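You operate a simulated robot arm through the tools that you are given. There is no shell and no other tool.

You are at the controls of a simulated robot arm. One attempt, no reset.

JOB
Put things in order on the top of the lidded carton. At the end: the brown brush stands where the orange pad stood; the orange pad stands where the cream cap stood; the grey step gauge stands where the brown brush stood; the cream cap stands on top of the purple cover (marked "END COVER"); whatever was shut is shut again. Leave all else as you found it, and nothing knocked over.

The check looks at the end state, three seconds after you hand in, the way a careful person would. Anything else that was tipped, shoved, dropped, spilled or broken makes it a failure. A push-on lid holds only when it is set on centred and level and pressed home; a screw cap is set on level and turned clockwise until tight.

ROBOT AND FRAMES
A 7-joint arm with a two-finger parallel gripper, fixed in place. Base frame: the origin is at the foot of the arm, x ahead of it, y to its left, z up; the work surface is at about z = 0. Readings come in mm, degrees, newtons and seconds.
With the tool pointing down near the work surface it reaches from about 240 to 620 mm from the base axis. Its first joint turns from -66.0 to 66.0 degrees. Payload 2.6 kg.
Tool frame: the origin (TCP) lies between the finger pads and is the grasp point; the fingertips stand 30 mm ahead of it; z points along the fingers, y is the line along which they close. The gripper opens to 94 mm. The fingers are 28 mm wide and 10 mm thick; the gripper's body (50 by 96 mm) begins 55 mm behind the TCP.
Orientation is told as [roll, pitch, yaw] about the base's x, y, z axes, in that order, counted from this pose: with the fingers straight down and closing along the base's y, the tool's x points along the base's -x, its y along +y and its z along -z.

CONTROLS
- The arm moves only by the tool jog_arm. Its argument "rows" is a list of rows, each a list of 7 numbers: the shift along the tool's x, y, z in mm, then the turn, a rotation vector about the tool's x, y, z in degrees, then the closure in counts, from 0 (fully open) to 255 (shut). In form: [[dx, dy, dz, wx, wy, wz, grip], ...]. A call has 1 to 20 rows; each row is the pose to reach, as a shift and turn from the pose commanded when the call began, along the tool's axes at that moment. A row lasts 0.2 s, in which the tool goes at most 50 mm and 8.6 degrees; a call with a longer step from one row to the next is refused whole, and so is a gripper value outside its range. Where a pose cannot be reached the arm comes as near as it can. A force on the tool above 40 N (or 10 N above the force at the start of the call, whichever is more), or a blocked arm, ends the call early, and 0.2 s more pass. The fingers move at their own pace (about 72 mm/s each) and stop on an object; they squeeze with about 29 N. The grip force told is the motor's: it shows also when the fingers shut on nothing. Time passes only in rows, and 0.2 s behind the last, so rows that repeat a pose let the fingers close. It gives the time, the measured TCP pose, the force on the tool (base axes), the opening and the grip force at its end, in the units of the frame above (readings bear some noise), with the torque about the TCP (base axes, N m) and any sound that the robot's microphone picked up.
- Cameras (640 x 400 px; columns grow to the right, rows downward): "scene" is fixed at [44.7, 432.6, 576.6]; the picture's right is [-0.72, -0.70, 0.00], its down [-0.31, 0.32, -0.90] and it looks along [0.62, -0.64, -0.45] (base axes); focal length 319 px, centre (320, 200). "wrist" rides on the gripper at [76, 14, -102] in the tool frame; the picture's right is [-0.18, 0.98, 0.00], its down [-0.75, -0.14, -0.64] and it looks along [-0.63, -0.12, 0.77] (tool axes); focal length 243 px, centre (320, 200). There is no depth. A picture from a camera that has moved, and an enlarged one, comes with that camera's place and axes in the base frame and with its lens.
- grab_frame(camera): a new picture of that camera. It takes no simulated time.
- zoom(camera, box): a new picture of the part [left, top, right, bottom] of that camera's present view, enlarged. It takes no simulated time.
- finish_job(): hands the job in; it is judged then, once.

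Places have to be worked out from the pictures, the camera data and where the tool is seen. Open the gripper and draw the arm clear of the work before you hand the job in, unless the task says otherwise.

The tools are called after ">>>" by a JSON object that holds its "fn" and its "kwargs". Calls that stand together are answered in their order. jog_arm: Moves the arm, as the interface text tells. Its arguments: {"type":"object","properties":{"rows":{"type":"array","items":{"type":"array","items":{"type":"number"}}}},"required":["rows"]} The other tools are called the same way: grab_frame (camera) takes a picture; zoom (camera, box) takes an enlarged picture of a part of a camera's view; finish_job () hands the job in.

At the start:

```text
clock: 0.0
eef_pos: [405.4, -137.3, 245.4]
orientation: [0.1, 0.0, 0.0]
ft_force: [0.5, -0.7, -0.6]
moment: [0.01, 0.02, 0.02]
opening: 94.0
grip_force: 0.0
```

scene: 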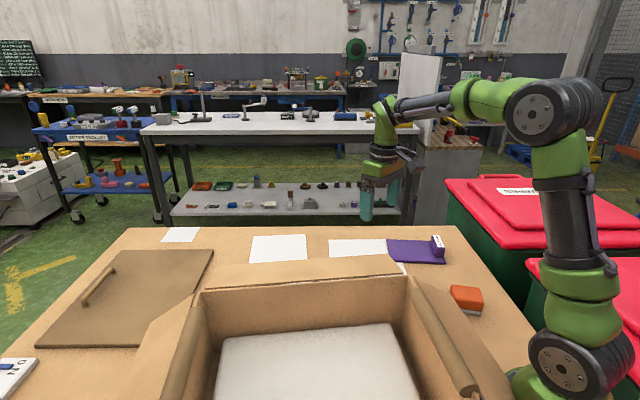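
wrist: 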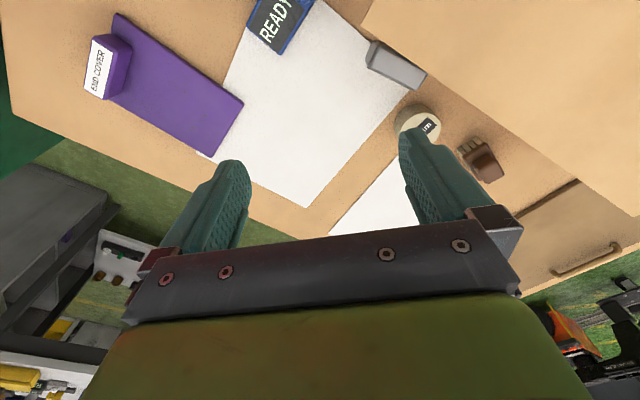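

I'll look closely at both views before moving anything.

>>> {"fn": "zoom", "kwargs": {"camera": "scene", "box": [200, 210, 520, 400]}}

>>> {"fn": "zoom", "kwargs": {"camera": "wrist", "box": [320, 0, 640, 200]}}

>>> {"fn": "zoom", "kwargs": {"camera": "wrist", "box": [0, 0, 320, 200]}}

>>> {"fn": "zoom", "kwargs": {"camera": "scene", "box": [0, 210, 320, 400]}}

```text
2.00 times, centred on (360, 305) of scene
camera zoom: at [44.7, 432.6, 576.6], right [-0.72, -0.7, 0.0], down [-0.31, 0.32, -0.9], along [0.62, -0.64, -0.45], focal length 638 px, centre (240, -10)
```

zoom: 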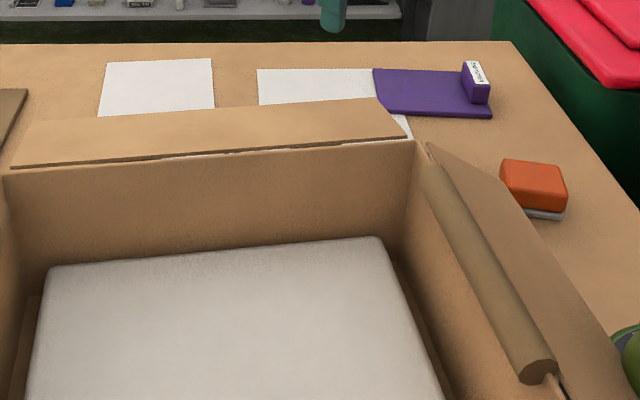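

```text
2.00 times, centred on (480, 100) of wrist
camera zoom: at [328.9, -123.1, 348.2], right [0.18, 0.98, 0.0], down [0.75, -0.14, 0.64], along [0.63, -0.12, -0.77], focal length 485 px, centre (0, 400)
```

zoom: 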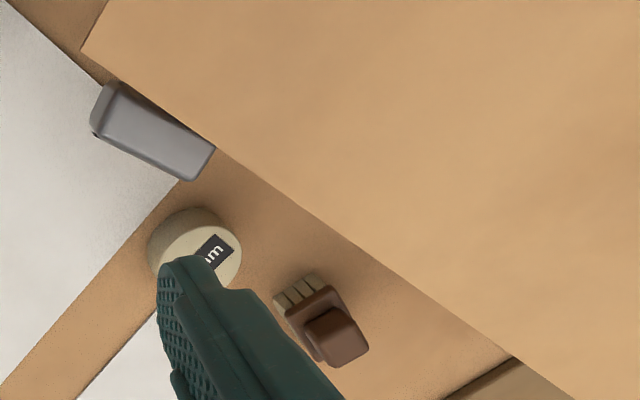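

```text
2.00 times, centred on (160, 100) of wrist
camera zoom: at [328.9, -123.1, 348.2], right [0.18, 0.98, 0.0], down [0.75, -0.14, 0.64], along [0.63, -0.12, -0.77], focal length 485 px, centre (640, 400)
```

zoom: 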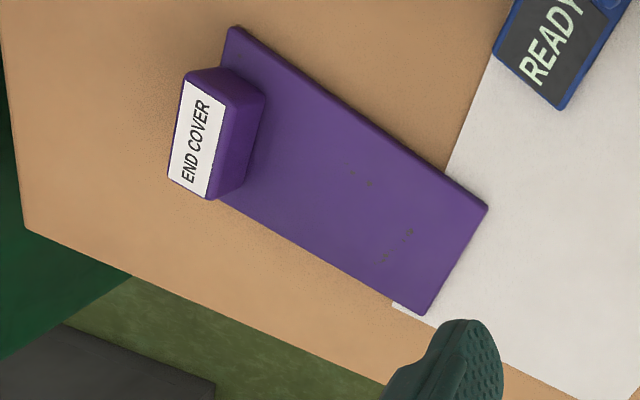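

```text
2.00 times, centred on (160, 305) of scene
camera zoom: at [44.7, 432.6, 576.6], right [-0.72, -0.7, 0.0], down [-0.31, 0.32, -0.9], along [0.62, -0.64, -0.45], focal length 638 px, centre (640, -10)
```

zoom: 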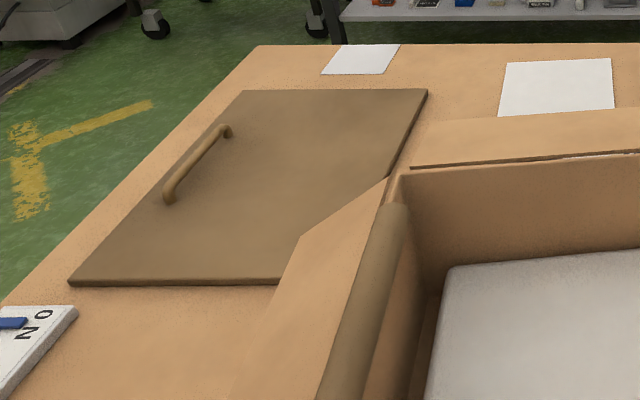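

The newest pictures show the open box with flaps blocking part of the scene view. The rough places are: cap (484,-17), brush (569,90), gauge (410,-44), orange pad (190,-215) and purple cover (380,-330). I'll raise the arm to see more with the wrist camera.

>>> {"fn": "jog_arm", "kwargs": {"rows": [[10, 15, -35, 0, 0, 0, 0], [20, 30, -75, 0, 0, 0, 0], [30, 45, -110, 0, 0, 0, 0], [40, 60, -150, 0, 0, 0, 0], [40, 60, -150, 0, 0, 0, 0]]}}

>>> {"fn": "grab_frame", "kwargs": {"camera": "wrist"}}

>>> {"fn": "grab_frame", "kwargs": {"camera": "scene"}}

```text
clock: 1.2
eef_pos: [366.8, -78.3, 396.5]
orientation: [0.0, -0.1, 0.1]
ft_force: [0.8, 1.0, -0.7]
moment: [0.0, -0.02, -0.01]
opening: 94.1
grip_force: 0.0
```

```text
taken
camera wrist: at [291.1, -64.3, 499.9], right [0.18, 0.98, 0.0], down [0.75, -0.14, 0.64], along [0.63, -0.12, -0.77], focal length 243 px, centre (320, 200)
```

wrist: 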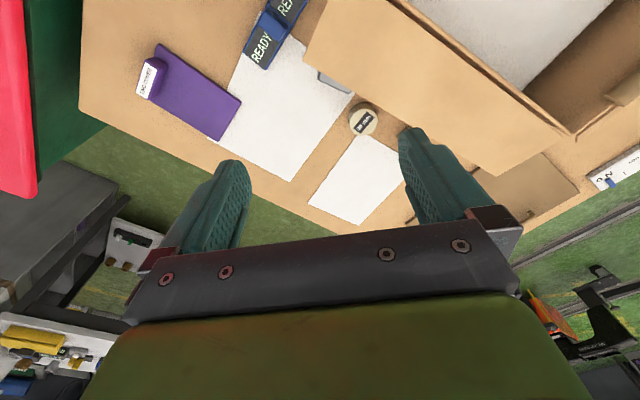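

```text
taken
```

scene: 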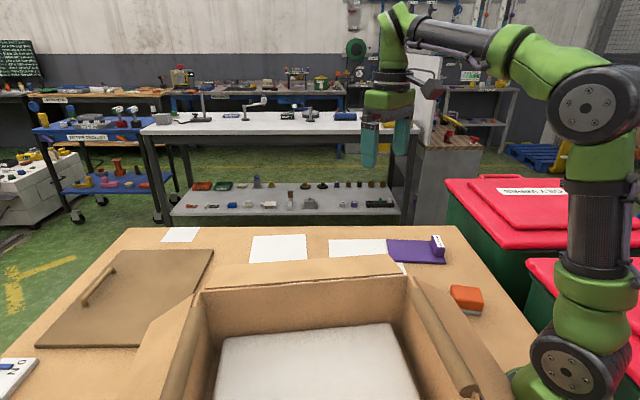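

The forward-looking camera misses the near area, so I'll tilt the tool about its y so the camera looks straight down over the box and the sheets.

>>> {"fn": "jog_arm", "kwargs": {"rows": [[0, 0, -10, 0, 8, 0, 0], [0, 10, -20, 0, 16, 0, 0], [0, 20, -30, 0, 24, 0, 0], [0, 30, -40, 0, 32, 0, 0], [0, 30, -40, 0, 36, 0, 0], [0, 30, -40, 0, 36, 0, 0]]}}

>>> {"fn": "grab_frame", "kwargs": {"camera": "wrist"}}

```text
clock: 2.6
eef_pos: [286.6, -67.8, 337.7]
orientation: [1.2, 36.0, 1.0]
ft_force: [0.0, 0.1, 0.6]
moment: [-0.02, 0.02, -0.01]
opening: 94.0
grip_force: 0.1
out of reach, approached as far as the arm can: row 2, 3, 4, 5, 6
```

```text
taken
camera wrist: at [285.6, -56.3, 466.7], right [0.14, 0.99, -0.09], down [0.99, -0.14, 0.07], along [0.06, -0.1, -0.99], focal length 243 px, centre (320, 200)
```

wrist: 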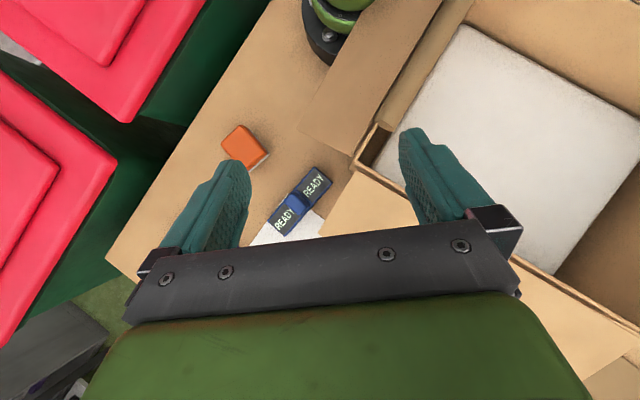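

From above: the READY display stands near (312,-140), the orange pad near (193,-228), and the box rim is about 165 mm high with its flap edge near z≈130. I'll zoom in on these for better geometry.

>>> {"fn": "zoom", "kwargs": {"camera": "wrist", "box": [180, 90, 340, 250]}}

>>> {"fn": "zoom", "kwargs": {"camera": "scene", "box": [380, 230, 540, 400]}}

>>> {"fn": "zoom", "kwargs": {"camera": "scene", "box": [340, 0, 640, 200]}}

```text
2.50 times, centred on (260, 170) of wrist
camera zoom: at [285.6, -56.3, 466.7], right [0.14, 0.99, -0.09], down [0.99, -0.14, 0.07], along [0.06, -0.1, -0.99], focal length 606 px, centre (470, 275)
```

zoom: 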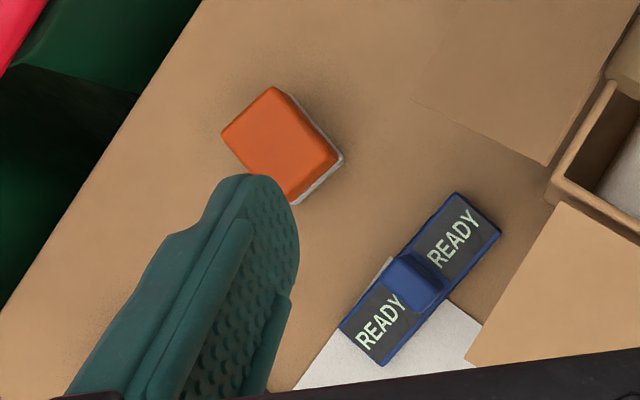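

```text
2.35 times, centred on (460, 315) of scene
camera zoom: at [44.6, 432.7, 576.6], right [-0.72, -0.7, 0.0], down [-0.31, 0.32, -0.9], along [0.62, -0.64, -0.45], focal length 750 px, centre (-9, -71)
```

zoom: 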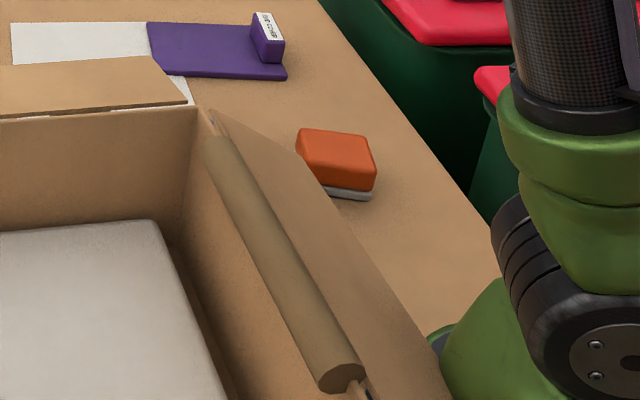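

```text
2.00 times, centred on (490, 100) of scene
camera zoom: at [44.6, 432.7, 576.6], right [-0.72, -0.7, 0.0], down [-0.31, 0.32, -0.9], along [0.62, -0.64, -0.45], focal length 638 px, centre (-20, 400)
```

zoom: 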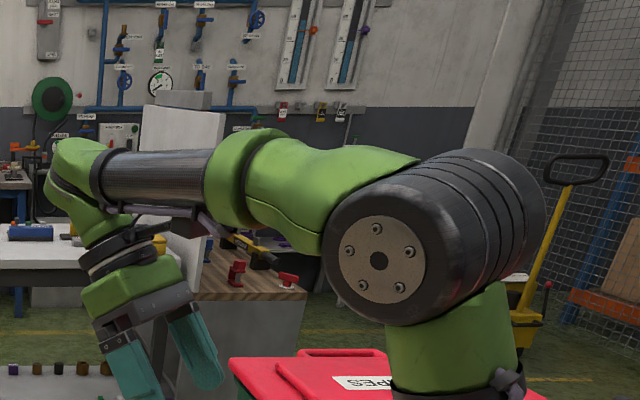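

I want to know whether there is a physical camera body on the gripper that could hit the flap, so I'll zoom in on the wrist.

>>> {"fn": "zoom", "kwargs": {"camera": "scene", "box": [350, 70, 480, 200]}}

>>> {"fn": "zoom", "kwargs": {"camera": "wrist", "box": [300, 0, 640, 200]}}

```text
3.08 times, centred on (415, 135) of scene
camera zoom: at [44.6, 432.7, 576.6], right [-0.72, -0.7, 0.0], down [-0.31, 0.32, -0.9], along [0.62, -0.64, -0.45], focal length 981 px, centre (28, 400)
```

zoom: 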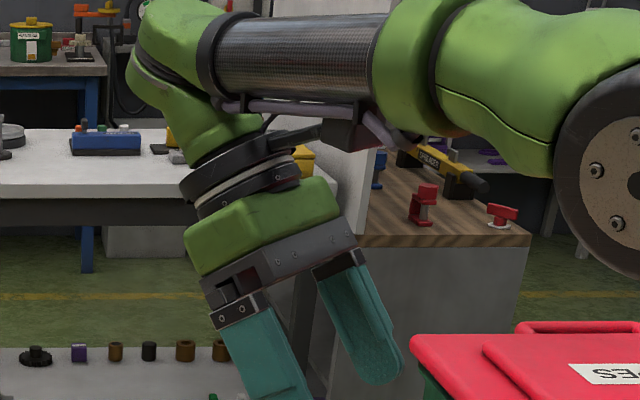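

```text
1.88 times, centred on (470, 100) of wrist
camera zoom: at [285.6, -56.3, 466.7], right [0.14, 0.99, -0.09], down [0.99, -0.14, 0.07], along [0.06, -0.1, -0.99], focal length 457 px, centre (38, 388)
```

zoom: 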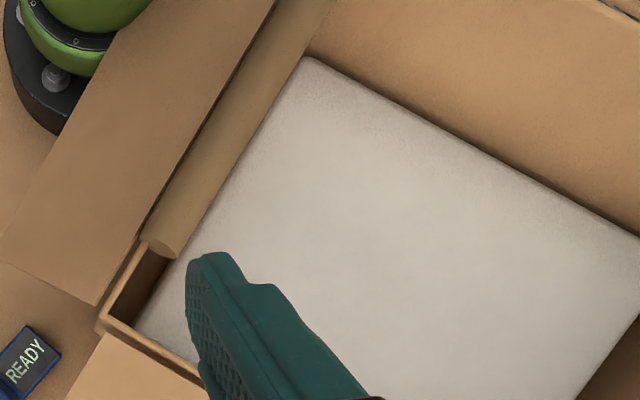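

The arm stopped short on that tilted pose, so I'll turn the tool back upright in place and check the pose before going on.

>>> {"fn": "jog_arm", "kwargs": {"rows": [[0, 0, 0, 0, -8, 0, 0], [0, 0, 0, 0, -16, 0, 0], [0, 0, 0, 0, -24, 0, 0], [0, 0, 0, 0, -32, 0, 0], [0, 0, 0, 0, -36, 0, 0], [0, 0, 0, 0, -36, 0, 0]]}}

>>> {"fn": "grab_frame", "kwargs": {"camera": "wrist"}}

>>> {"fn": "zoom", "kwargs": {"camera": "scene", "box": [370, 50, 530, 200]}}

```text
clock: 4.0
eef_pos: [284.9, -68.2, 338.2]
orientation: [0.0, 0.0, -0.1]
ft_force: [-0.6, -0.1, 0.4]
moment: [0.0, -0.01, 0.01]
opening: 94.0
grip_force: 0.0
```

```text
taken
camera wrist: at [208.3, -54.0, 440.9], right [0.18, 0.98, 0.0], down [0.75, -0.14, 0.64], along [0.63, -0.12, -0.77], focal length 243 px, centre (320, 200)
```

wrist: 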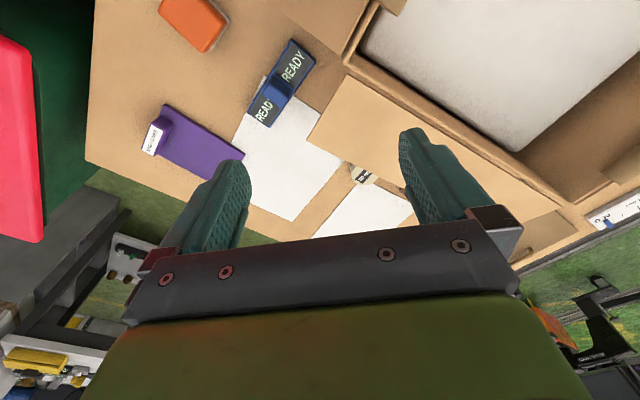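

```text
2.67 times, centred on (450, 125) of scene
camera zoom: at [44.7, 432.6, 576.6], right [-0.72, -0.7, 0.0], down [-0.31, 0.32, -0.9], along [0.62, -0.64, -0.45], focal length 850 px, centre (-27, 400)
```

zoom: 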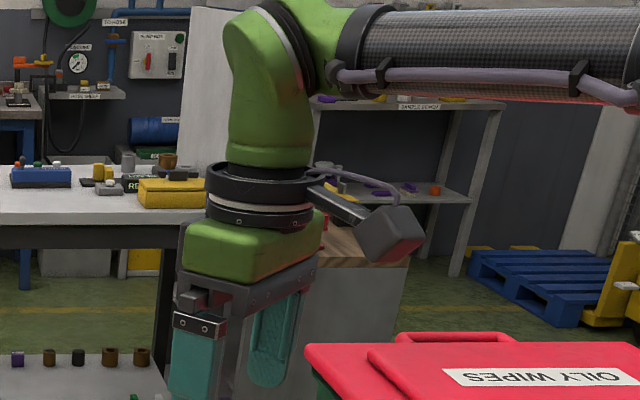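

The wrist camera is a physical block on the tool's +x side, so I have to keep it off the flap. The flap runs from the rim (z≈175) down to an outer edge (z≈140) along (346,-96)→(591,200). I'll move out and yaw the tool about +140° at height to see the objects from the open side.

>>> {"fn": "jog_arm", "kwargs": {"rows": [[-9, -5, 0, 0, 0, -8.2, 0], [-18, -10, 0, 0, 0, -16.4, 0], [-27, -15, 0, 0, 0, -24.6, 0], [-36, -20, 0, 0, 0, -32.8, 0], [-45, -25, 0, 0, 0, -41, 0], [-54, -30, 0, 0, 0, -49.2, 0], [-63, -35, 0, 0, 0, -57.4, 0], [-72, -40, 0, 0, 0, -65.6, 0], [-81, -45, 0, 0, 0, -73.8, 0], [-90, -50, 0, 0, 0, -82, 0], [-99, -55, 0, 0, 0, -90.2, 0], [-108, -60, 0, 0, 0, -98.4, 0], [-117, -65, 0, 0, 0, -106.6, 0], [-126, -70, 0, 0, 0, -114.8, 0], [-135, -75, 0, 0, 0, -123, 0], [-144, -80, 0, 0, 0, -131.2, 0], [-153, -85, 0, 0, 0, -139.4, 0], [-153, -85, 0, 0, 0, -139.4, 0]]}}

>>> {"fn": "grab_frame", "kwargs": {"camera": "wrist"}}

```text
clock: 7.8
eef_pos: [417.0, -121.8, 339.9]
orientation: [1.8, 1.8, 138.2]
ft_force: [0.1, -0.2, 0.0]
moment: [-0.05, 0.0, -0.03]
opening: 94.1
grip_force: 0.0
out of reach, approached as far as the arm can: row 17, 18
```

```text
taken
camera wrist: at [462.8, -179.7, 444.7], right [-0.79, -0.61, 0.02], down [-0.47, 0.64, 0.61], along [-0.39, 0.48, -0.79], focal length 243 px, centre (320, 200)
```

wrist: 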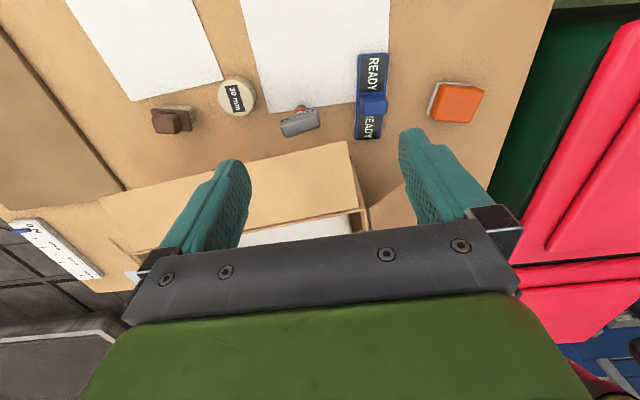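

Excellent view from the open side: gauge, cap, brush, READY display and pad are all visible. I'll zoom in on them.

>>> {"fn": "zoom", "kwargs": {"camera": "wrist", "box": [230, 50, 390, 150]}}

>>> {"fn": "zoom", "kwargs": {"camera": "wrist", "box": [120, 50, 280, 150]}}

>>> {"fn": "zoom", "kwargs": {"camera": "wrist", "box": [340, 30, 500, 150]}}

```text
4.00 times, centred on (310, 100) of wrist
camera zoom: at [462.8, -179.7, 444.7], right [-0.79, -0.61, 0.02], down [-0.47, 0.64, 0.61], along [-0.39, 0.48, -0.79], focal length 970 px, centre (360, 600)
```

zoom: 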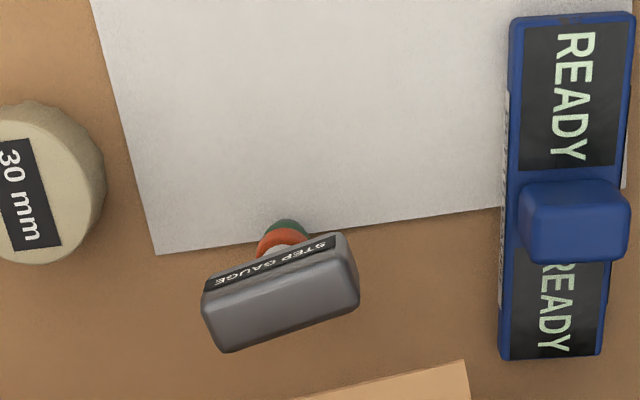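

```text
4.00 times, centred on (200, 100) of wrist
camera zoom: at [462.8, -179.7, 444.7], right [-0.79, -0.61, 0.02], down [-0.47, 0.64, 0.61], along [-0.39, 0.48, -0.79], focal length 970 px, centre (800, 600)
```

zoom: 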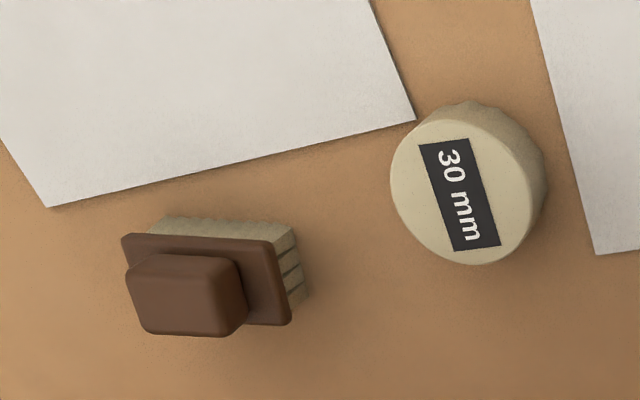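

```text
3.33 times, centred on (420, 90) of wrist
camera zoom: at [462.8, -179.7, 444.7], right [-0.79, -0.61, 0.02], down [-0.47, 0.64, 0.61], along [-0.39, 0.48, -0.79], focal length 809 px, centre (-13, 567)
```

zoom: 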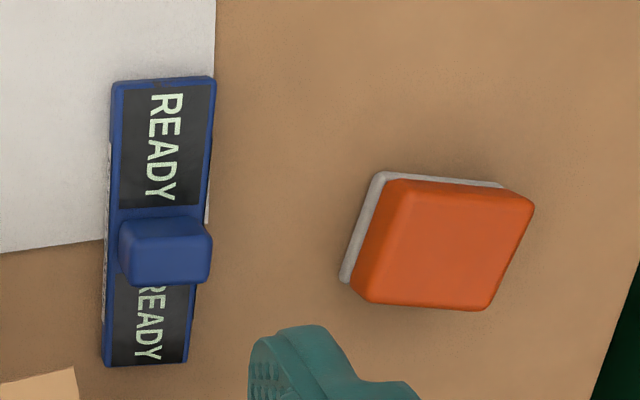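

Now the geometry is clear: the gauge is a T-shaped plug, about 70 mm tall, under a grey handle block near (392,-53). The cap (about 58 mm wide) is near (496,-14), the brush near (568,91), and the pad (about 70×50) near (197,-227). I'll go above the cap first, well clear of the flap, and look again.

>>> {"fn": "jog_arm", "kwargs": {"rows": [[-3, -33, 0, 1, -1, 0, 0], [-6, -66, 0, 1.8, -1.8, 0, 0], [-10, -100, 0, 1.8, -1.8, 0, 0], [-13, -133, 0, 1.8, -1.8, 0, 0], [-13, -133, 45, 1.8, -1.8, 0, 0], [-13, -133, 90, 1.8, -1.8, 0, 0], [-13, -133, 130, 1.8, -1.8, 0, 0], [-13, -133, 170, 1.8, -1.8, 0, 0], [-13, -133, 170, 1.8, -1.8, 0, 0]]}}

>>> {"fn": "grab_frame", "kwargs": {"camera": "wrist"}}

>>> {"fn": "grab_frame", "kwargs": {"camera": "scene"}}

```text
clock: 9.8
eef_pos: [495.1, -13.5, 168.8]
orientation: [-1.8, -1.8, 139.3]
ft_force: [1.3, -0.1, 0.3]
moment: [0.06, 0.0, 0.02]
opening: 94.2
grip_force: 0.0
```

```text
taken
camera wrist: at [542.5, -79.2, 268.4], right [-0.78, -0.63, -0.03], down [-0.48, 0.57, 0.67], along [-0.4, 0.53, -0.74], focal length 243 px, centre (320, 200)
```

wrist: 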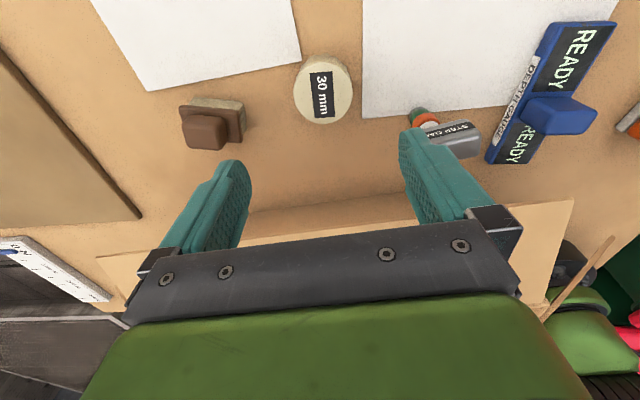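

```text
taken
```

scene: 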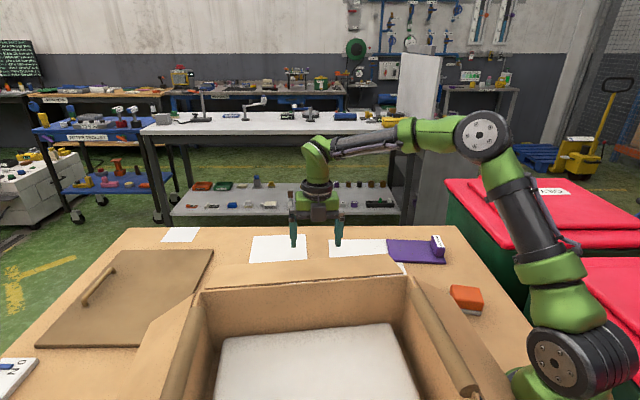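

The cap sits between the fingers in view; the tilt was over-corrected (-1.8°), so I'll level the tool and descend a bit, then look again.

>>> {"fn": "jog_arm", "kwargs": {"rows": [[0, 0, 10, -1.0, 1.0, 0, 0], [0, 0, 25, -1.8, 1.8, 0, 0], [0, 0, 40, -1.8, 1.8, 0, 0], [0, 0, 40, -1.8, 1.8, 0, 0], [0, 0, 40, -1.8, 1.8, 0, 0]]}}

>>> {"fn": "grab_frame", "kwargs": {"camera": "wrist"}}

>>> {"fn": "zoom", "kwargs": {"camera": "wrist", "box": [240, 40, 400, 140]}}

>>> {"fn": "zoom", "kwargs": {"camera": "wrist", "box": [390, 60, 550, 180]}}

>>> {"fn": "zoom", "kwargs": {"camera": "wrist", "box": [130, 60, 290, 180]}}

```text
clock: 11.0
eef_pos: [492.5, -10.1, 129.7]
orientation: [0.1, -0.1, 139.3]
ft_force: [0.4, -0.3, 0.7]
moment: [0.02, -0.03, 0.01]
opening: 94.1
grip_force: 0.1
```

```text
taken
camera wrist: at [540.5, -71.4, 232.1], right [-0.78, -0.63, 0.0], down [-0.48, 0.6, 0.64], along [-0.4, 0.5, -0.77], focal length 243 px, centre (320, 200)
```

wrist: 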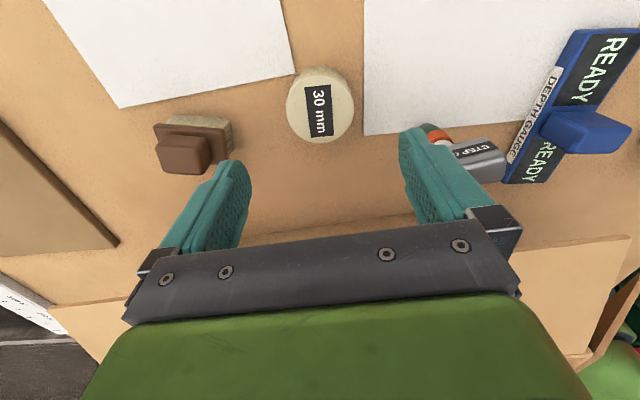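

```text
4.00 times, centred on (320, 90) of wrist
camera zoom: at [540.5, -71.4, 232.1], right [-0.78, -0.63, 0.0], down [-0.48, 0.6, 0.64], along [-0.4, 0.5, -0.77], focal length 970 px, centre (320, 640)
```

zoom: 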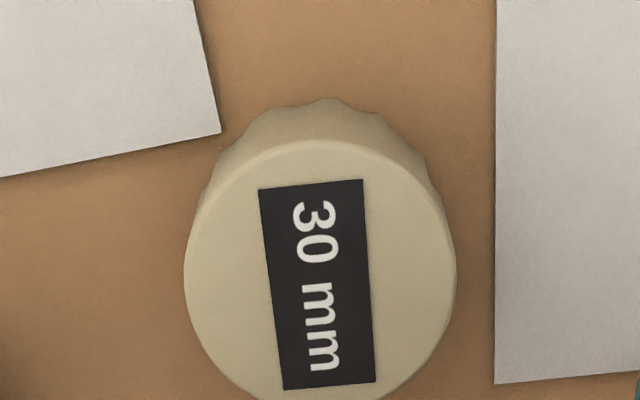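

```text
3.33 times, centred on (470, 120) of wrist
camera zoom: at [540.5, -71.4, 232.1], right [-0.78, -0.63, 0.0], down [-0.48, 0.6, 0.64], along [-0.4, 0.5, -0.77], focal length 809 px, centre (-180, 467)
```

zoom: 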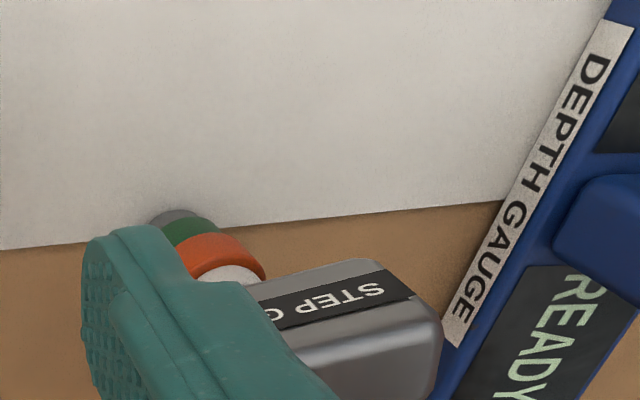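

```text
3.33 times, centred on (210, 120) of wrist
camera zoom: at [540.5, -71.4, 232.1], right [-0.78, -0.63, 0.0], down [-0.48, 0.6, 0.64], along [-0.4, 0.5, -0.77], focal length 809 px, centre (687, 467)
```

zoom: 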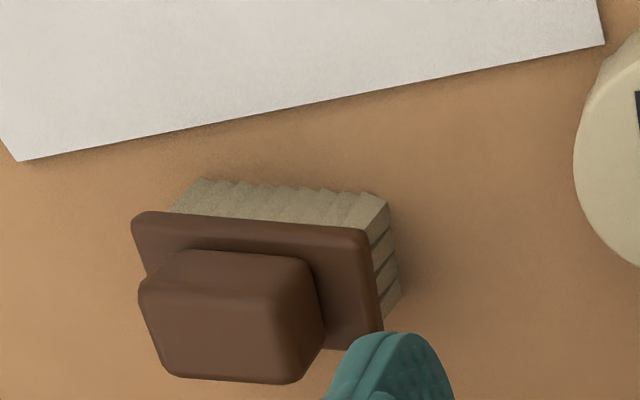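

The cap centre works out to about (494.6,-14), top at z≈25, diameter about 59-62 mm. I'll centre over it and descend to TCP z≈35 (tips about 5 mm above the surface) with the gripper open.

>>> {"fn": "jog_arm", "kwargs": {"rows": [[4.1, 1.6, 20, 0, 0, 0, 0], [4.1, 1.6, 50, 0, 0, 0, 0], [4.1, 1.6, 75, 0, 0, 0, 0], [4.1, 1.6, 88, 0, 0, 0, 0], [4.1, 1.6, 94.5, 0, 0, 0, 0], [4.1, 1.6, 94.5, 0, 0, 0, 0]]}}

>>> {"fn": "grab_frame", "kwargs": {"camera": "wrist"}}

```text
clock: 12.4
eef_pos: [494.4, -12.6, 34.6]
orientation: [0.1, 0.0, 139.4]
ft_force: [0.7, -0.4, 1.2]
moment: [0.0, 0.05, -0.02]
opening: 94.1
grip_force: 0.1
```

```text
taken
camera wrist: at [543.6, -73.1, 137.1], right [-0.78, -0.63, 0.0], down [-0.48, 0.6, 0.64], along [-0.4, 0.5, -0.77], focal length 243 px, centre (320, 200)
```

wrist: 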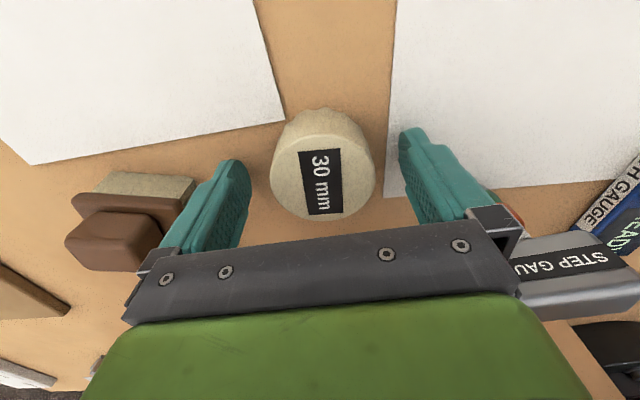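

The cap is well centred between the fingers, so I'll close on it.

>>> {"fn": "jog_arm", "kwargs": {"rows": [[0, 0, 0, 0, 0, 0, 255], [0, 0, 0, 0, 0, 0, 255], [0, 0, 0, 0, 0, 0, 255], [0, 0, 0, 0, 0, 0, 255], [0, 0, 0, 0, 0, 0, 255]]}}

>>> {"fn": "grab_frame", "kwargs": {"camera": "wrist"}}

```text
clock: 13.6
eef_pos: [495.8, -12.2, 35.7]
orientation: [0.0, 0.0, 139.4]
ft_force: [0.9, -0.2, 1.3]
moment: [-0.02, 0.0, 0.0]
opening: 54.4
grip_force: 28.6
```

```text
taken
camera wrist: at [543.6, -73.1, 137.5], right [-0.78, -0.63, 0.0], down [-0.48, 0.6, 0.64], along [-0.4, 0.5, -0.77], focal length 243 px, centre (320, 200)
```

wrist: 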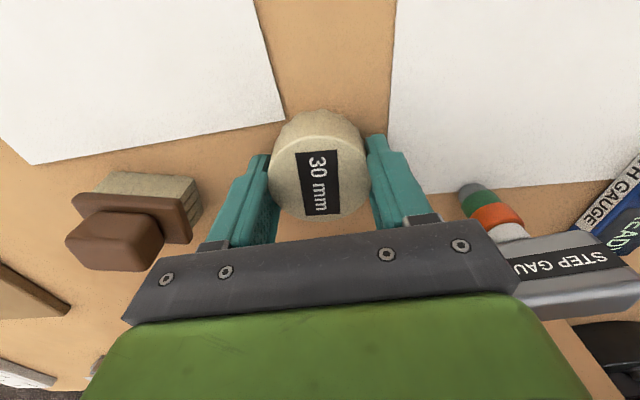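

The cap is held (54.4 mm). I'll lift it straight up, then carry it over to the purple cover while yawing to about 41° so the fingers close across the cover's short axis.

>>> {"fn": "jog_arm", "kwargs": {"rows": [[0, 0, -5, 0, 0, 0, 255], [0, 0, -40, 0, 0, 0, 255], [0, 0, -85, 0, 0, 0, 255], [0, 0, -130, 0, 0, 0, 255], [0, 0, -155, 0, 0, 0, 255], [11.6, 24.4, -155, 0, 0, 8.17, 255], [23.2, 48.8, -155, 0, 0, 16.3, 255], [34.8, 73.2, -155, 0, 0, 24.5, 255], [46.4, 97.6, -155, 0, 0, 32.7, 255], [58, 122, -155, 0, 0, 40.8, 255], [69.6, 146.5, -155, 0, 0, 49, 255], [81.3, 170.9, -155, 0, 0, 57.2, 255], [92.9, 195.3, -155, 0, 0, 65.3, 255], [104.5, 219.7, -155, 0, 0, 73.5, 255], [116.1, 244.1, -155, 0, 0, 81.7, 255], [127.7, 268.5, -155, 0, 0, 89.8, 255], [139.3, 292.9, -155, 0, 0, 98, 255], [139.3, 292.9, -155, 0, 0, 98, 255]]}}

>>> {"fn": "grab_frame", "kwargs": {"camera": "wrist"}}

>>> {"fn": "grab_frame", "kwargs": {"camera": "scene"}}

```text
clock: 17.4
eef_pos: [409.8, -323.3, 187.8]
orientation: [0.1, 0.0, 41.2]
ft_force: [-0.2, -0.3, -0.1]
moment: [0.01, 0.03, 0.02]
opening: 54.4
grip_force: 28.9
```

```text
taken
camera wrist: at [342.7, -364.0, 290.5], right [-0.51, 0.86, 0.0], down [0.66, 0.39, 0.64], along [0.55, 0.33, -0.77], focal length 243 px, centre (320, 200)
```

wrist: 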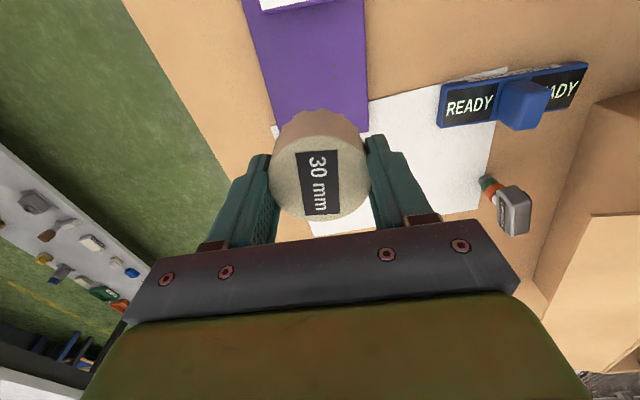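

```text
taken
```

scene: 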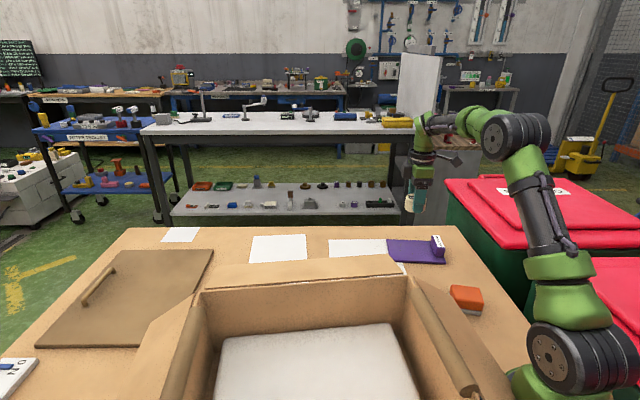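

I'm above the cover, and its edges match my estimate (106 mm wide, running about 39° from x), with free plate around (409,-325). I'll lower to just above it and check.

>>> {"fn": "jog_arm", "kwargs": {"rows": [[2, -0.9, 40, 0, 0, 0, 255], [2, -0.9, 80, 0, 0, 0, 255], [2, -0.9, 110, 0, 0, 0, 255], [2, -0.9, 130, 0, 0, 0, 255], [2, -0.9, 135, 0, 0, 0, 255], [2, -0.9, 135, 0, 0, 0, 255]]}}

>>> {"fn": "grab_frame", "kwargs": {"camera": "wrist"}}

>>> {"fn": "zoom", "kwargs": {"camera": "scene", "box": [370, 200, 470, 280]}}

```text
clock: 18.8
eef_pos: [408.6, -326.7, 54.2]
orientation: [0.0, 0.0, 41.4]
ft_force: [0.6, 0.5, -0.5]
moment: [0.01, -0.01, 0.02]
opening: 54.4
grip_force: 28.9
```

```text
taken
camera wrist: at [341.0, -367.8, 156.9], right [-0.51, 0.86, 0.0], down [0.66, 0.39, 0.64], along [0.55, 0.33, -0.77], focal length 243 px, centre (320, 200)
```

wrist: 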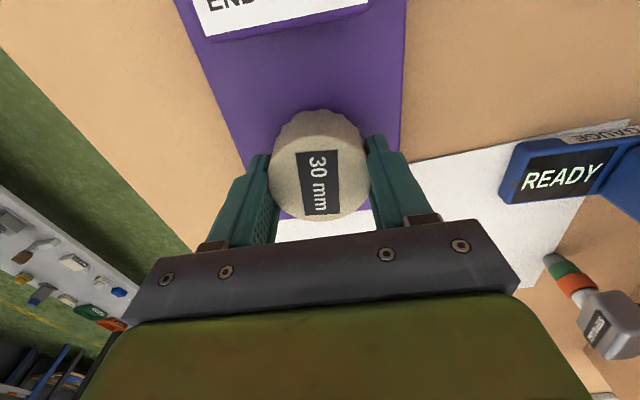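

```text
5.00 times, centred on (420, 240) of scene
camera zoom: at [44.7, 432.6, 576.6], right [-0.72, -0.7, 0.0], down [-0.31, 0.32, -0.9], along [0.62, -0.64, -0.45], focal length 1594 px, centre (-180, 0)
```

zoom: 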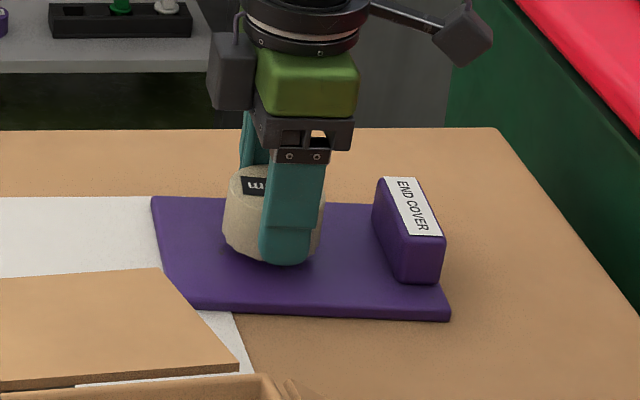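

The cap hovers about 10 mm above the plate, centred between the plate edge and the END COVER block. I'll lower gently while watching the force.

>>> {"fn": "jog_arm", "kwargs": {"rows": [[0, 0, 4, 0, 0, 0, 255], [0, 0, 7, 0, 0, 0, 255], [0, 0, 8, 0, 0, 0, 255], [0, 0, 8, 0, 0, 0, 255]]}}

>>> {"fn": "zoom", "kwargs": {"camera": "scene", "box": [390, 215, 450, 265]}}

```text
clock: 19.8
eef_pos: [409.0, -328.4, 45.7]
orientation: [0.0, 0.0, 41.5]
ft_force: [-0.2, -0.9, 0.5]
moment: [-0.01, 0.02, 0.05]
opening: 54.2
grip_force: 29.0
```

```text
8.00 times, centred on (420, 240) of scene
camera zoom: at [44.7, 432.6, 576.6], right [-0.72, -0.7, 0.0], down [-0.31, 0.32, -0.9], along [0.62, -0.64, -0.45], focal length 2551 px, centre (-480, -120)
```

zoom: 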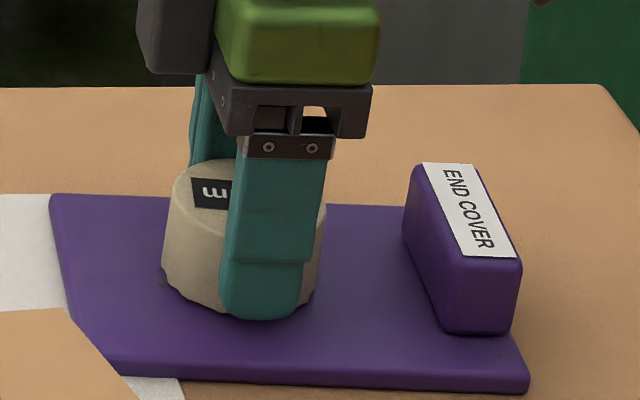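

No contact yet (force about 0). I'll step down in 1 mm increments.

>>> {"fn": "jog_arm", "kwargs": {"rows": [[0, 0, 0.7, 0, 0, 0, 255], [0, 0, 1.5, 0, 0, 0, 255], [0, 0, 1.5, 0, 0, 0, 255]]}}

```text
clock: 20.6
eef_pos: [409.3, -327.7, 45.2]
orientation: [0.0, 0.1, 41.4]
ft_force: [0.2, -0.8, -0.5]
moment: [0.0, 0.0, 0.01]
opening: 54.5
grip_force: 29.4
```

>>> {"fn": "jog_arm", "kwargs": {"rows": [[0, 0, 0.5, 0, 0, 0, 255], [0, 0, 1, 0, 0, 0, 255], [0, 0, 1, 0, 0, 0, 255]]}}

```text
clock: 21.4
eef_pos: [408.9, -329.2, 45.8]
orientation: [-0.1, 0.0, 41.4]
ft_force: [-3.9, 2.6, 16.0]
moment: [0.35, 0.18, 0.11]
opening: 54.7
grip_force: 28.8
```

Contact at 16 N: the cap is on the plate. I'll ease back a little to relieve the press, then release.

>>> {"fn": "jog_arm", "kwargs": {"rows": [[0, 0, -0.6, 0, 0, 0, 255], [0, 0, -0.6, 0, 0, 0, 255]]}}

```text
clock: 22.0
eef_pos: [409.0, -328.2, 43.9]
orientation: [-0.2, 0.1, 41.4]
ft_force: [0.0, -1.2, 16.5]
moment: [0.21, 0.11, 0.02]
opening: 54.3
grip_force: 30.0
```

>>> {"fn": "jog_arm", "kwargs": {"rows": [[0, 0, -0.5, 0, 0, 0, 255], [0, 0, -0.5, 0, 0, 0, 255]]}}

```text
clock: 22.6
eef_pos: [409.8, -327.9, 43.8]
orientation: [-0.1, 0.0, 41.4]
ft_force: [3.7, -3.3, 11.7]
moment: [0.06, -0.15, -0.08]
opening: 54.4
grip_force: 28.8
```

>>> {"fn": "jog_arm", "kwargs": {"rows": [[0, 0, -0.7, 0, 0, 0, 255], [0, 0, -0.7, 0, 0, 0, 255]]}}

```text
clock: 23.2
eef_pos: [408.2, -327.2, 44.5]
orientation: [0.1, 0.1, 41.4]
ft_force: [2.0, 0.5, 5.5]
moment: [-0.04, -0.15, 0.05]
opening: 54.4
grip_force: 28.9
```

The force is light now. Opening the gripper.

>>> {"fn": "jog_arm", "kwargs": {"rows": [[0, 0, 0, 0, 0, 0, 90], [0, 0, 0, 0, 0, 0, 50], [0, 0, 0, 0, 0, 0, 0], [0, 0, 0, 0, 0, 0, 0], [0, 0, 0, 0, 0, 0, 0]]}}

>>> {"fn": "grab_frame", "kwargs": {"camera": "wrist"}}

```text
clock: 24.4
eef_pos: [409.3, -327.7, 44.5]
orientation: [-0.1, 0.0, 41.4]
ft_force: [0.2, -0.1, 0.2]
moment: [-0.01, -0.01, 0.02]
opening: 94.3
grip_force: 0.0
```

```text
taken
camera wrist: at [341.9, -368.8, 147.8], right [-0.51, 0.86, 0.0], down [0.66, 0.39, 0.64], along [0.55, 0.33, -0.77], focal length 243 px, centre (320, 200)
```

wrist: 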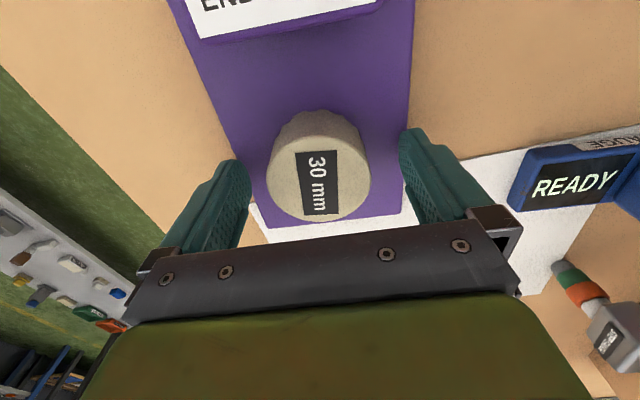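

The cap stands on the cover, about 60 mm in from its free end. I'll lift straight up and go over to the orange pad.

>>> {"fn": "jog_arm", "kwargs": {"rows": [[0, 0, -15, 0, 0, 0, 0], [0, 0, -60, 0, 0, 0, 0], [0, 0, -105, 0, 0, 0, 0], [0, 0, -150, 0, 0, 0, 0], [15.5, 35.9, -150, 0, 0, 1, 0], [31, 71.7, -150, 0, 0, 2, 0], [46.5, 107.5, -150, 0, 0, 3, 0], [62, 143.4, -150, 0, 0, 4, 0], [77.4, 179.3, -150, 0, 0, 5, 0], [92.9, 215.1, -150, 0, 0, 6.4, 0], [92.9, 215.1, -150, 0, 0, 6.4, 0]]}}

>>> {"fn": "grab_frame", "kwargs": {"camera": "wrist"}}

>>> {"fn": "grab_frame", "kwargs": {"camera": "scene"}}

```text
clock: 26.8
eef_pos: [197.9, -228.0, 196.5]
orientation: [0.0, 0.0, 35.0]
ft_force: [-0.2, -0.2, 0.7]
moment: [0.0, -0.02, 0.02]
opening: 93.9
grip_force: 0.0
```

```text
taken
camera wrist: at [127.4, -260.5, 300.0], right [-0.41, 0.91, 0.0], down [0.7, 0.32, 0.64], along [0.58, 0.27, -0.77], focal length 243 px, centre (320, 200)
```

wrist: 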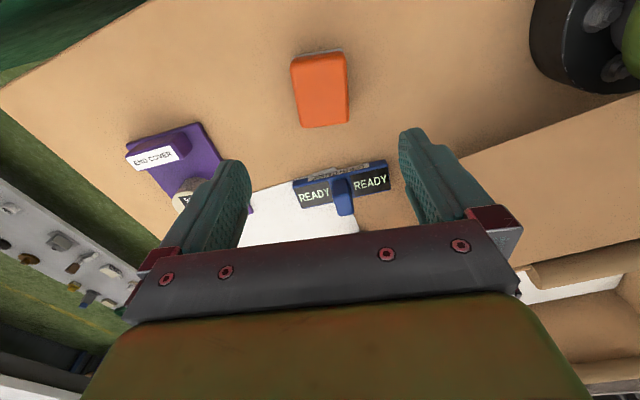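

```text
taken
```

scene: 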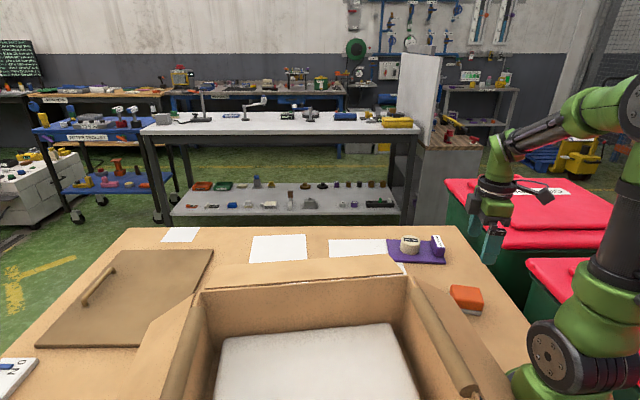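

The cap stands well on the cover in the scene view. I'll zoom in on the pad to get its centre and angle.

>>> {"fn": "zoom", "kwargs": {"camera": "wrist", "box": [240, 30, 400, 140]}}

>>> {"fn": "zoom", "kwargs": {"camera": "scene", "box": [380, 220, 500, 320]}}

```text
3.64 times, centred on (320, 85) of wrist
camera zoom: at [127.4, -260.5, 300.0], right [-0.41, 0.91, 0.0], down [0.7, 0.32, 0.64], along [0.58, 0.27, -0.77], focal length 882 px, centre (320, 618)
```

zoom: 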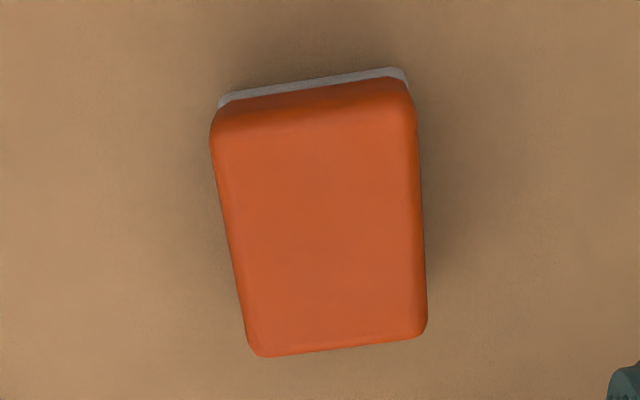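

```text
4.00 times, centred on (440, 270) of scene
camera zoom: at [44.7, 432.6, 576.6], right [-0.72, -0.7, 0.0], down [-0.31, 0.32, -0.9], along [0.62, -0.64, -0.45], focal length 1276 px, centre (-160, -80)
```

zoom: 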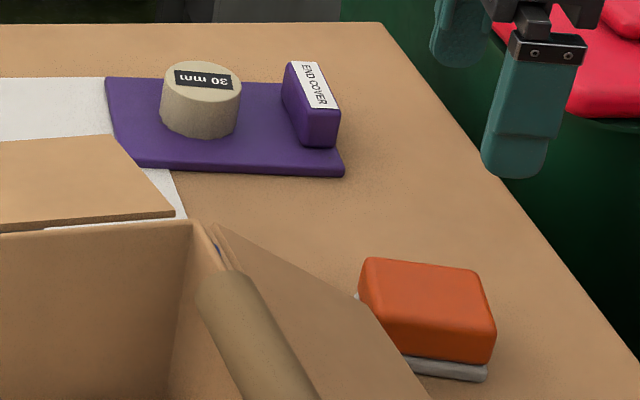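

The pad's long axis is at about 31°, with its centre near (200,-225). I'll set yaw 31° and lower partway for another look.

>>> {"fn": "jog_arm", "kwargs": {"rows": [[0, 0, 30, 0, 0, 2, 0], [0, 0, 65, 0, 0, 4, 0], [0, 0, 95, 0, 0, 4, 0], [0, 0, 100, 0, 0, 4, 0], [0, 0, 100, 0, 0, 4, 0]]}}

>>> {"fn": "grab_frame", "kwargs": {"camera": "wrist"}}

>>> {"fn": "zoom", "kwargs": {"camera": "wrist", "box": [220, 40, 420, 180]}}

```text
clock: 28.0
eef_pos: [197.1, -228.0, 94.1]
orientation: [0.0, 0.0, 31.0]
ft_force: [0.3, 0.3, -0.2]
moment: [-0.03, 0.03, -0.02]
opening: 94.1
grip_force: 0.1
```

```text
taken
camera wrist: at [125.0, -255.5, 198.3], right [-0.35, 0.94, 0.0], down [0.72, 0.27, 0.64], along [0.6, 0.22, -0.77], focal length 243 px, centre (320, 200)
```

wrist: 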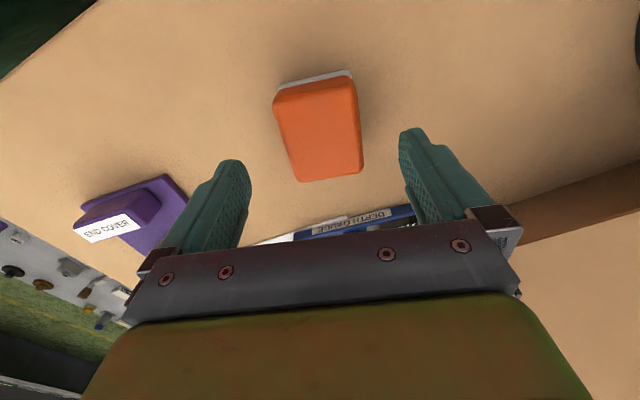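

```text
2.86 times, centred on (320, 110) of wrist
camera zoom: at [125.0, -255.5, 198.3], right [-0.35, 0.94, 0.0], down [0.72, 0.27, 0.64], along [0.6, 0.22, -0.77], focal length 693 px, centre (320, 457)
```

zoom: 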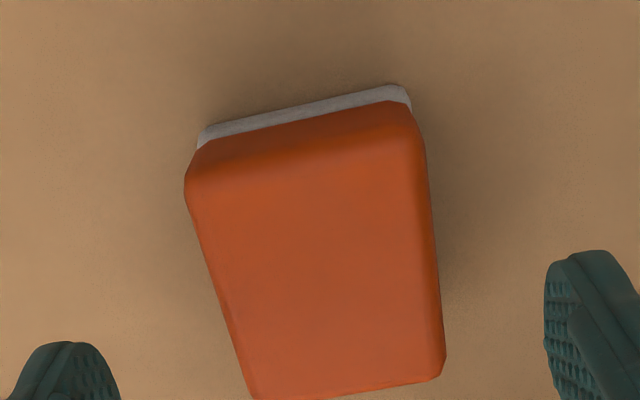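

The pad measures about 65×55 mm at 31°, centre near (200,-226), so the yaw is right. I'll centre on it, descend to TCP z≈39, and check before closing.

>>> {"fn": "jog_arm", "kwargs": {"rows": [[-3.5, 0.2, 20, 0, 0, 0, 0], [-3.5, 0.2, 40, 0, 0, 0, 0], [-3.5, 0.2, 50, 0, 0, 0, 0], [-3.5, 0.2, 55, 0, 0, 0, 0], [-3.5, 0.2, 55, 0, 0, 0, 0]]}}

>>> {"fn": "grab_frame", "kwargs": {"camera": "wrist"}}

>>> {"fn": "zoom", "kwargs": {"camera": "scene", "box": [410, 230, 530, 330]}}

```text
clock: 29.2
eef_pos: [199.8, -225.4, 39.6]
orientation: [0.0, 0.0, 30.9]
ft_force: [-0.6, 0.0, 0.2]
moment: [-0.01, 0.02, -0.01]
opening: 93.8
grip_force: 0.0
```

```text
taken
camera wrist: at [127.6, -255.0, 142.1], right [-0.35, 0.94, 0.0], down [0.72, 0.27, 0.64], along [0.6, 0.22, -0.77], focal length 243 px, centre (320, 200)
```

wrist: 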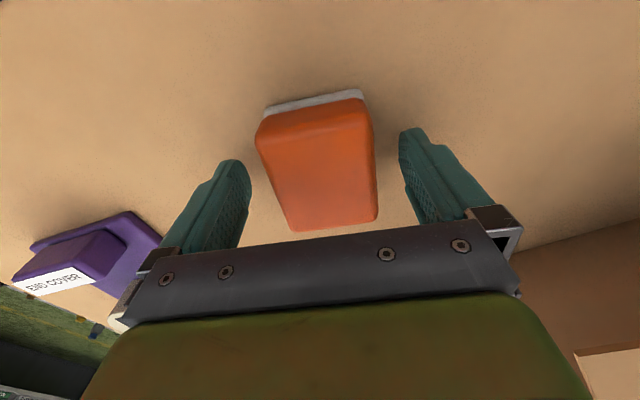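

```text
4.00 times, centred on (470, 280) of scene
camera zoom: at [44.7, 432.6, 576.6], right [-0.72, -0.7, 0.0], down [-0.31, 0.32, -0.9], along [0.62, -0.64, -0.45], focal length 1276 px, centre (-280, -120)
```

zoom: 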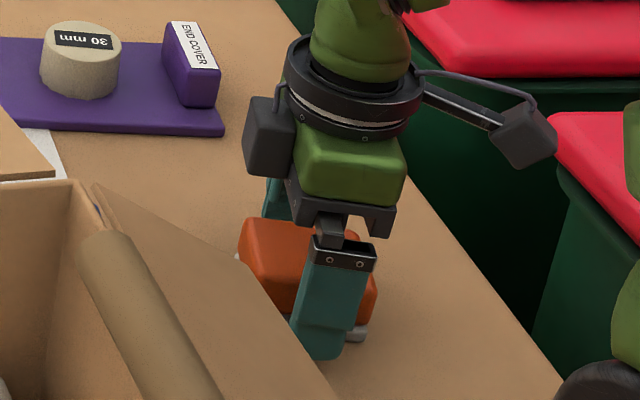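

The pad is centred between the fingers. Closing on it.

>>> {"fn": "jog_arm", "kwargs": {"rows": [[0, 0, 0, 0, 0, 0, 255], [0, 0, 0, 0, 0, 0, 255], [0, 0, 0, 0, 0, 0, 255], [0, 0, 0, 0, 0, 0, 255], [0, 0, 0, 0, 0, 0, 255]]}}

>>> {"fn": "grab_frame", "kwargs": {"camera": "wrist"}}

```text
clock: 30.4
eef_pos: [200.4, -227.9, 40.0]
orientation: [-0.1, -0.1, 31.0]
ft_force: [0.1, -0.8, -0.3]
moment: [0.02, -0.01, 0.05]
opening: 59.6
grip_force: 29.1
```

```text
taken
camera wrist: at [127.7, -255.0, 142.3], right [-0.35, 0.94, 0.0], down [0.72, 0.27, 0.64], along [0.6, 0.22, -0.77], focal length 243 px, centre (320, 200)
```

wrist: 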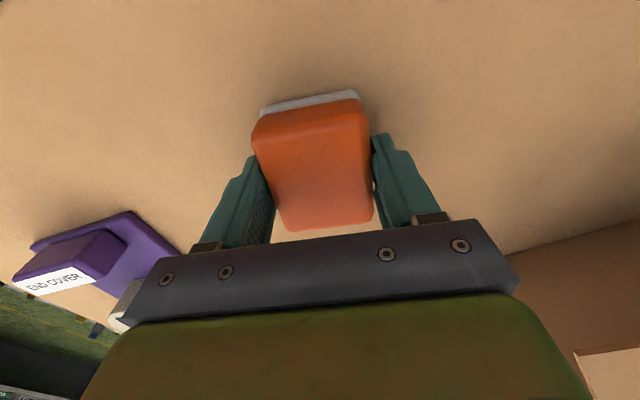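

The pad is held at 59.6 mm. I'll lift it straight up to z≈240 and check the hold.

>>> {"fn": "jog_arm", "kwargs": {"rows": [[0, 0, -5, 0, 0, 0, 255], [0, 0, -40, 0, 0, 0, 255], [0, 0, -85, 0, 0, 0, 255], [0, 0, -130, 0, 0, 0, 255], [0, 0, -170, 0, 0, 0, 255], [0, 0, -200, 0, 0, 0, 255], [0, 0, -200, 0, 0, 0, 255]]}}

>>> {"fn": "grab_frame", "kwargs": {"camera": "wrist"}}

```text
clock: 32.0
eef_pos: [197.4, -230.0, 238.5]
orientation: [0.0, -0.1, 31.0]
ft_force: [0.1, 0.6, -0.3]
moment: [0.0, 0.01, -0.02]
opening: 59.8
grip_force: 29.2
```

```text
taken
camera wrist: at [125.0, -256.9, 342.1], right [-0.35, 0.94, 0.0], down [0.72, 0.27, 0.64], along [0.6, 0.22, -0.77], focal length 243 px, centre (320, 200)
```

wrist: 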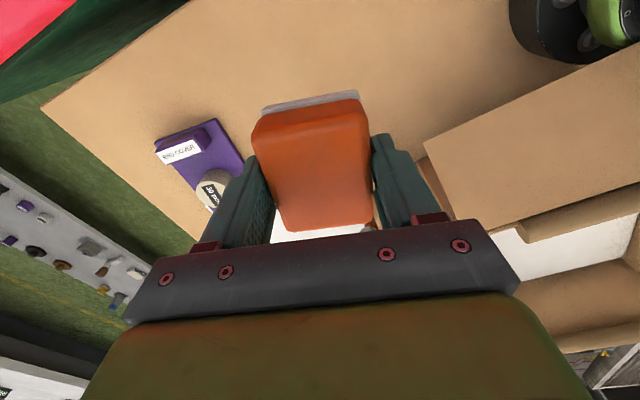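

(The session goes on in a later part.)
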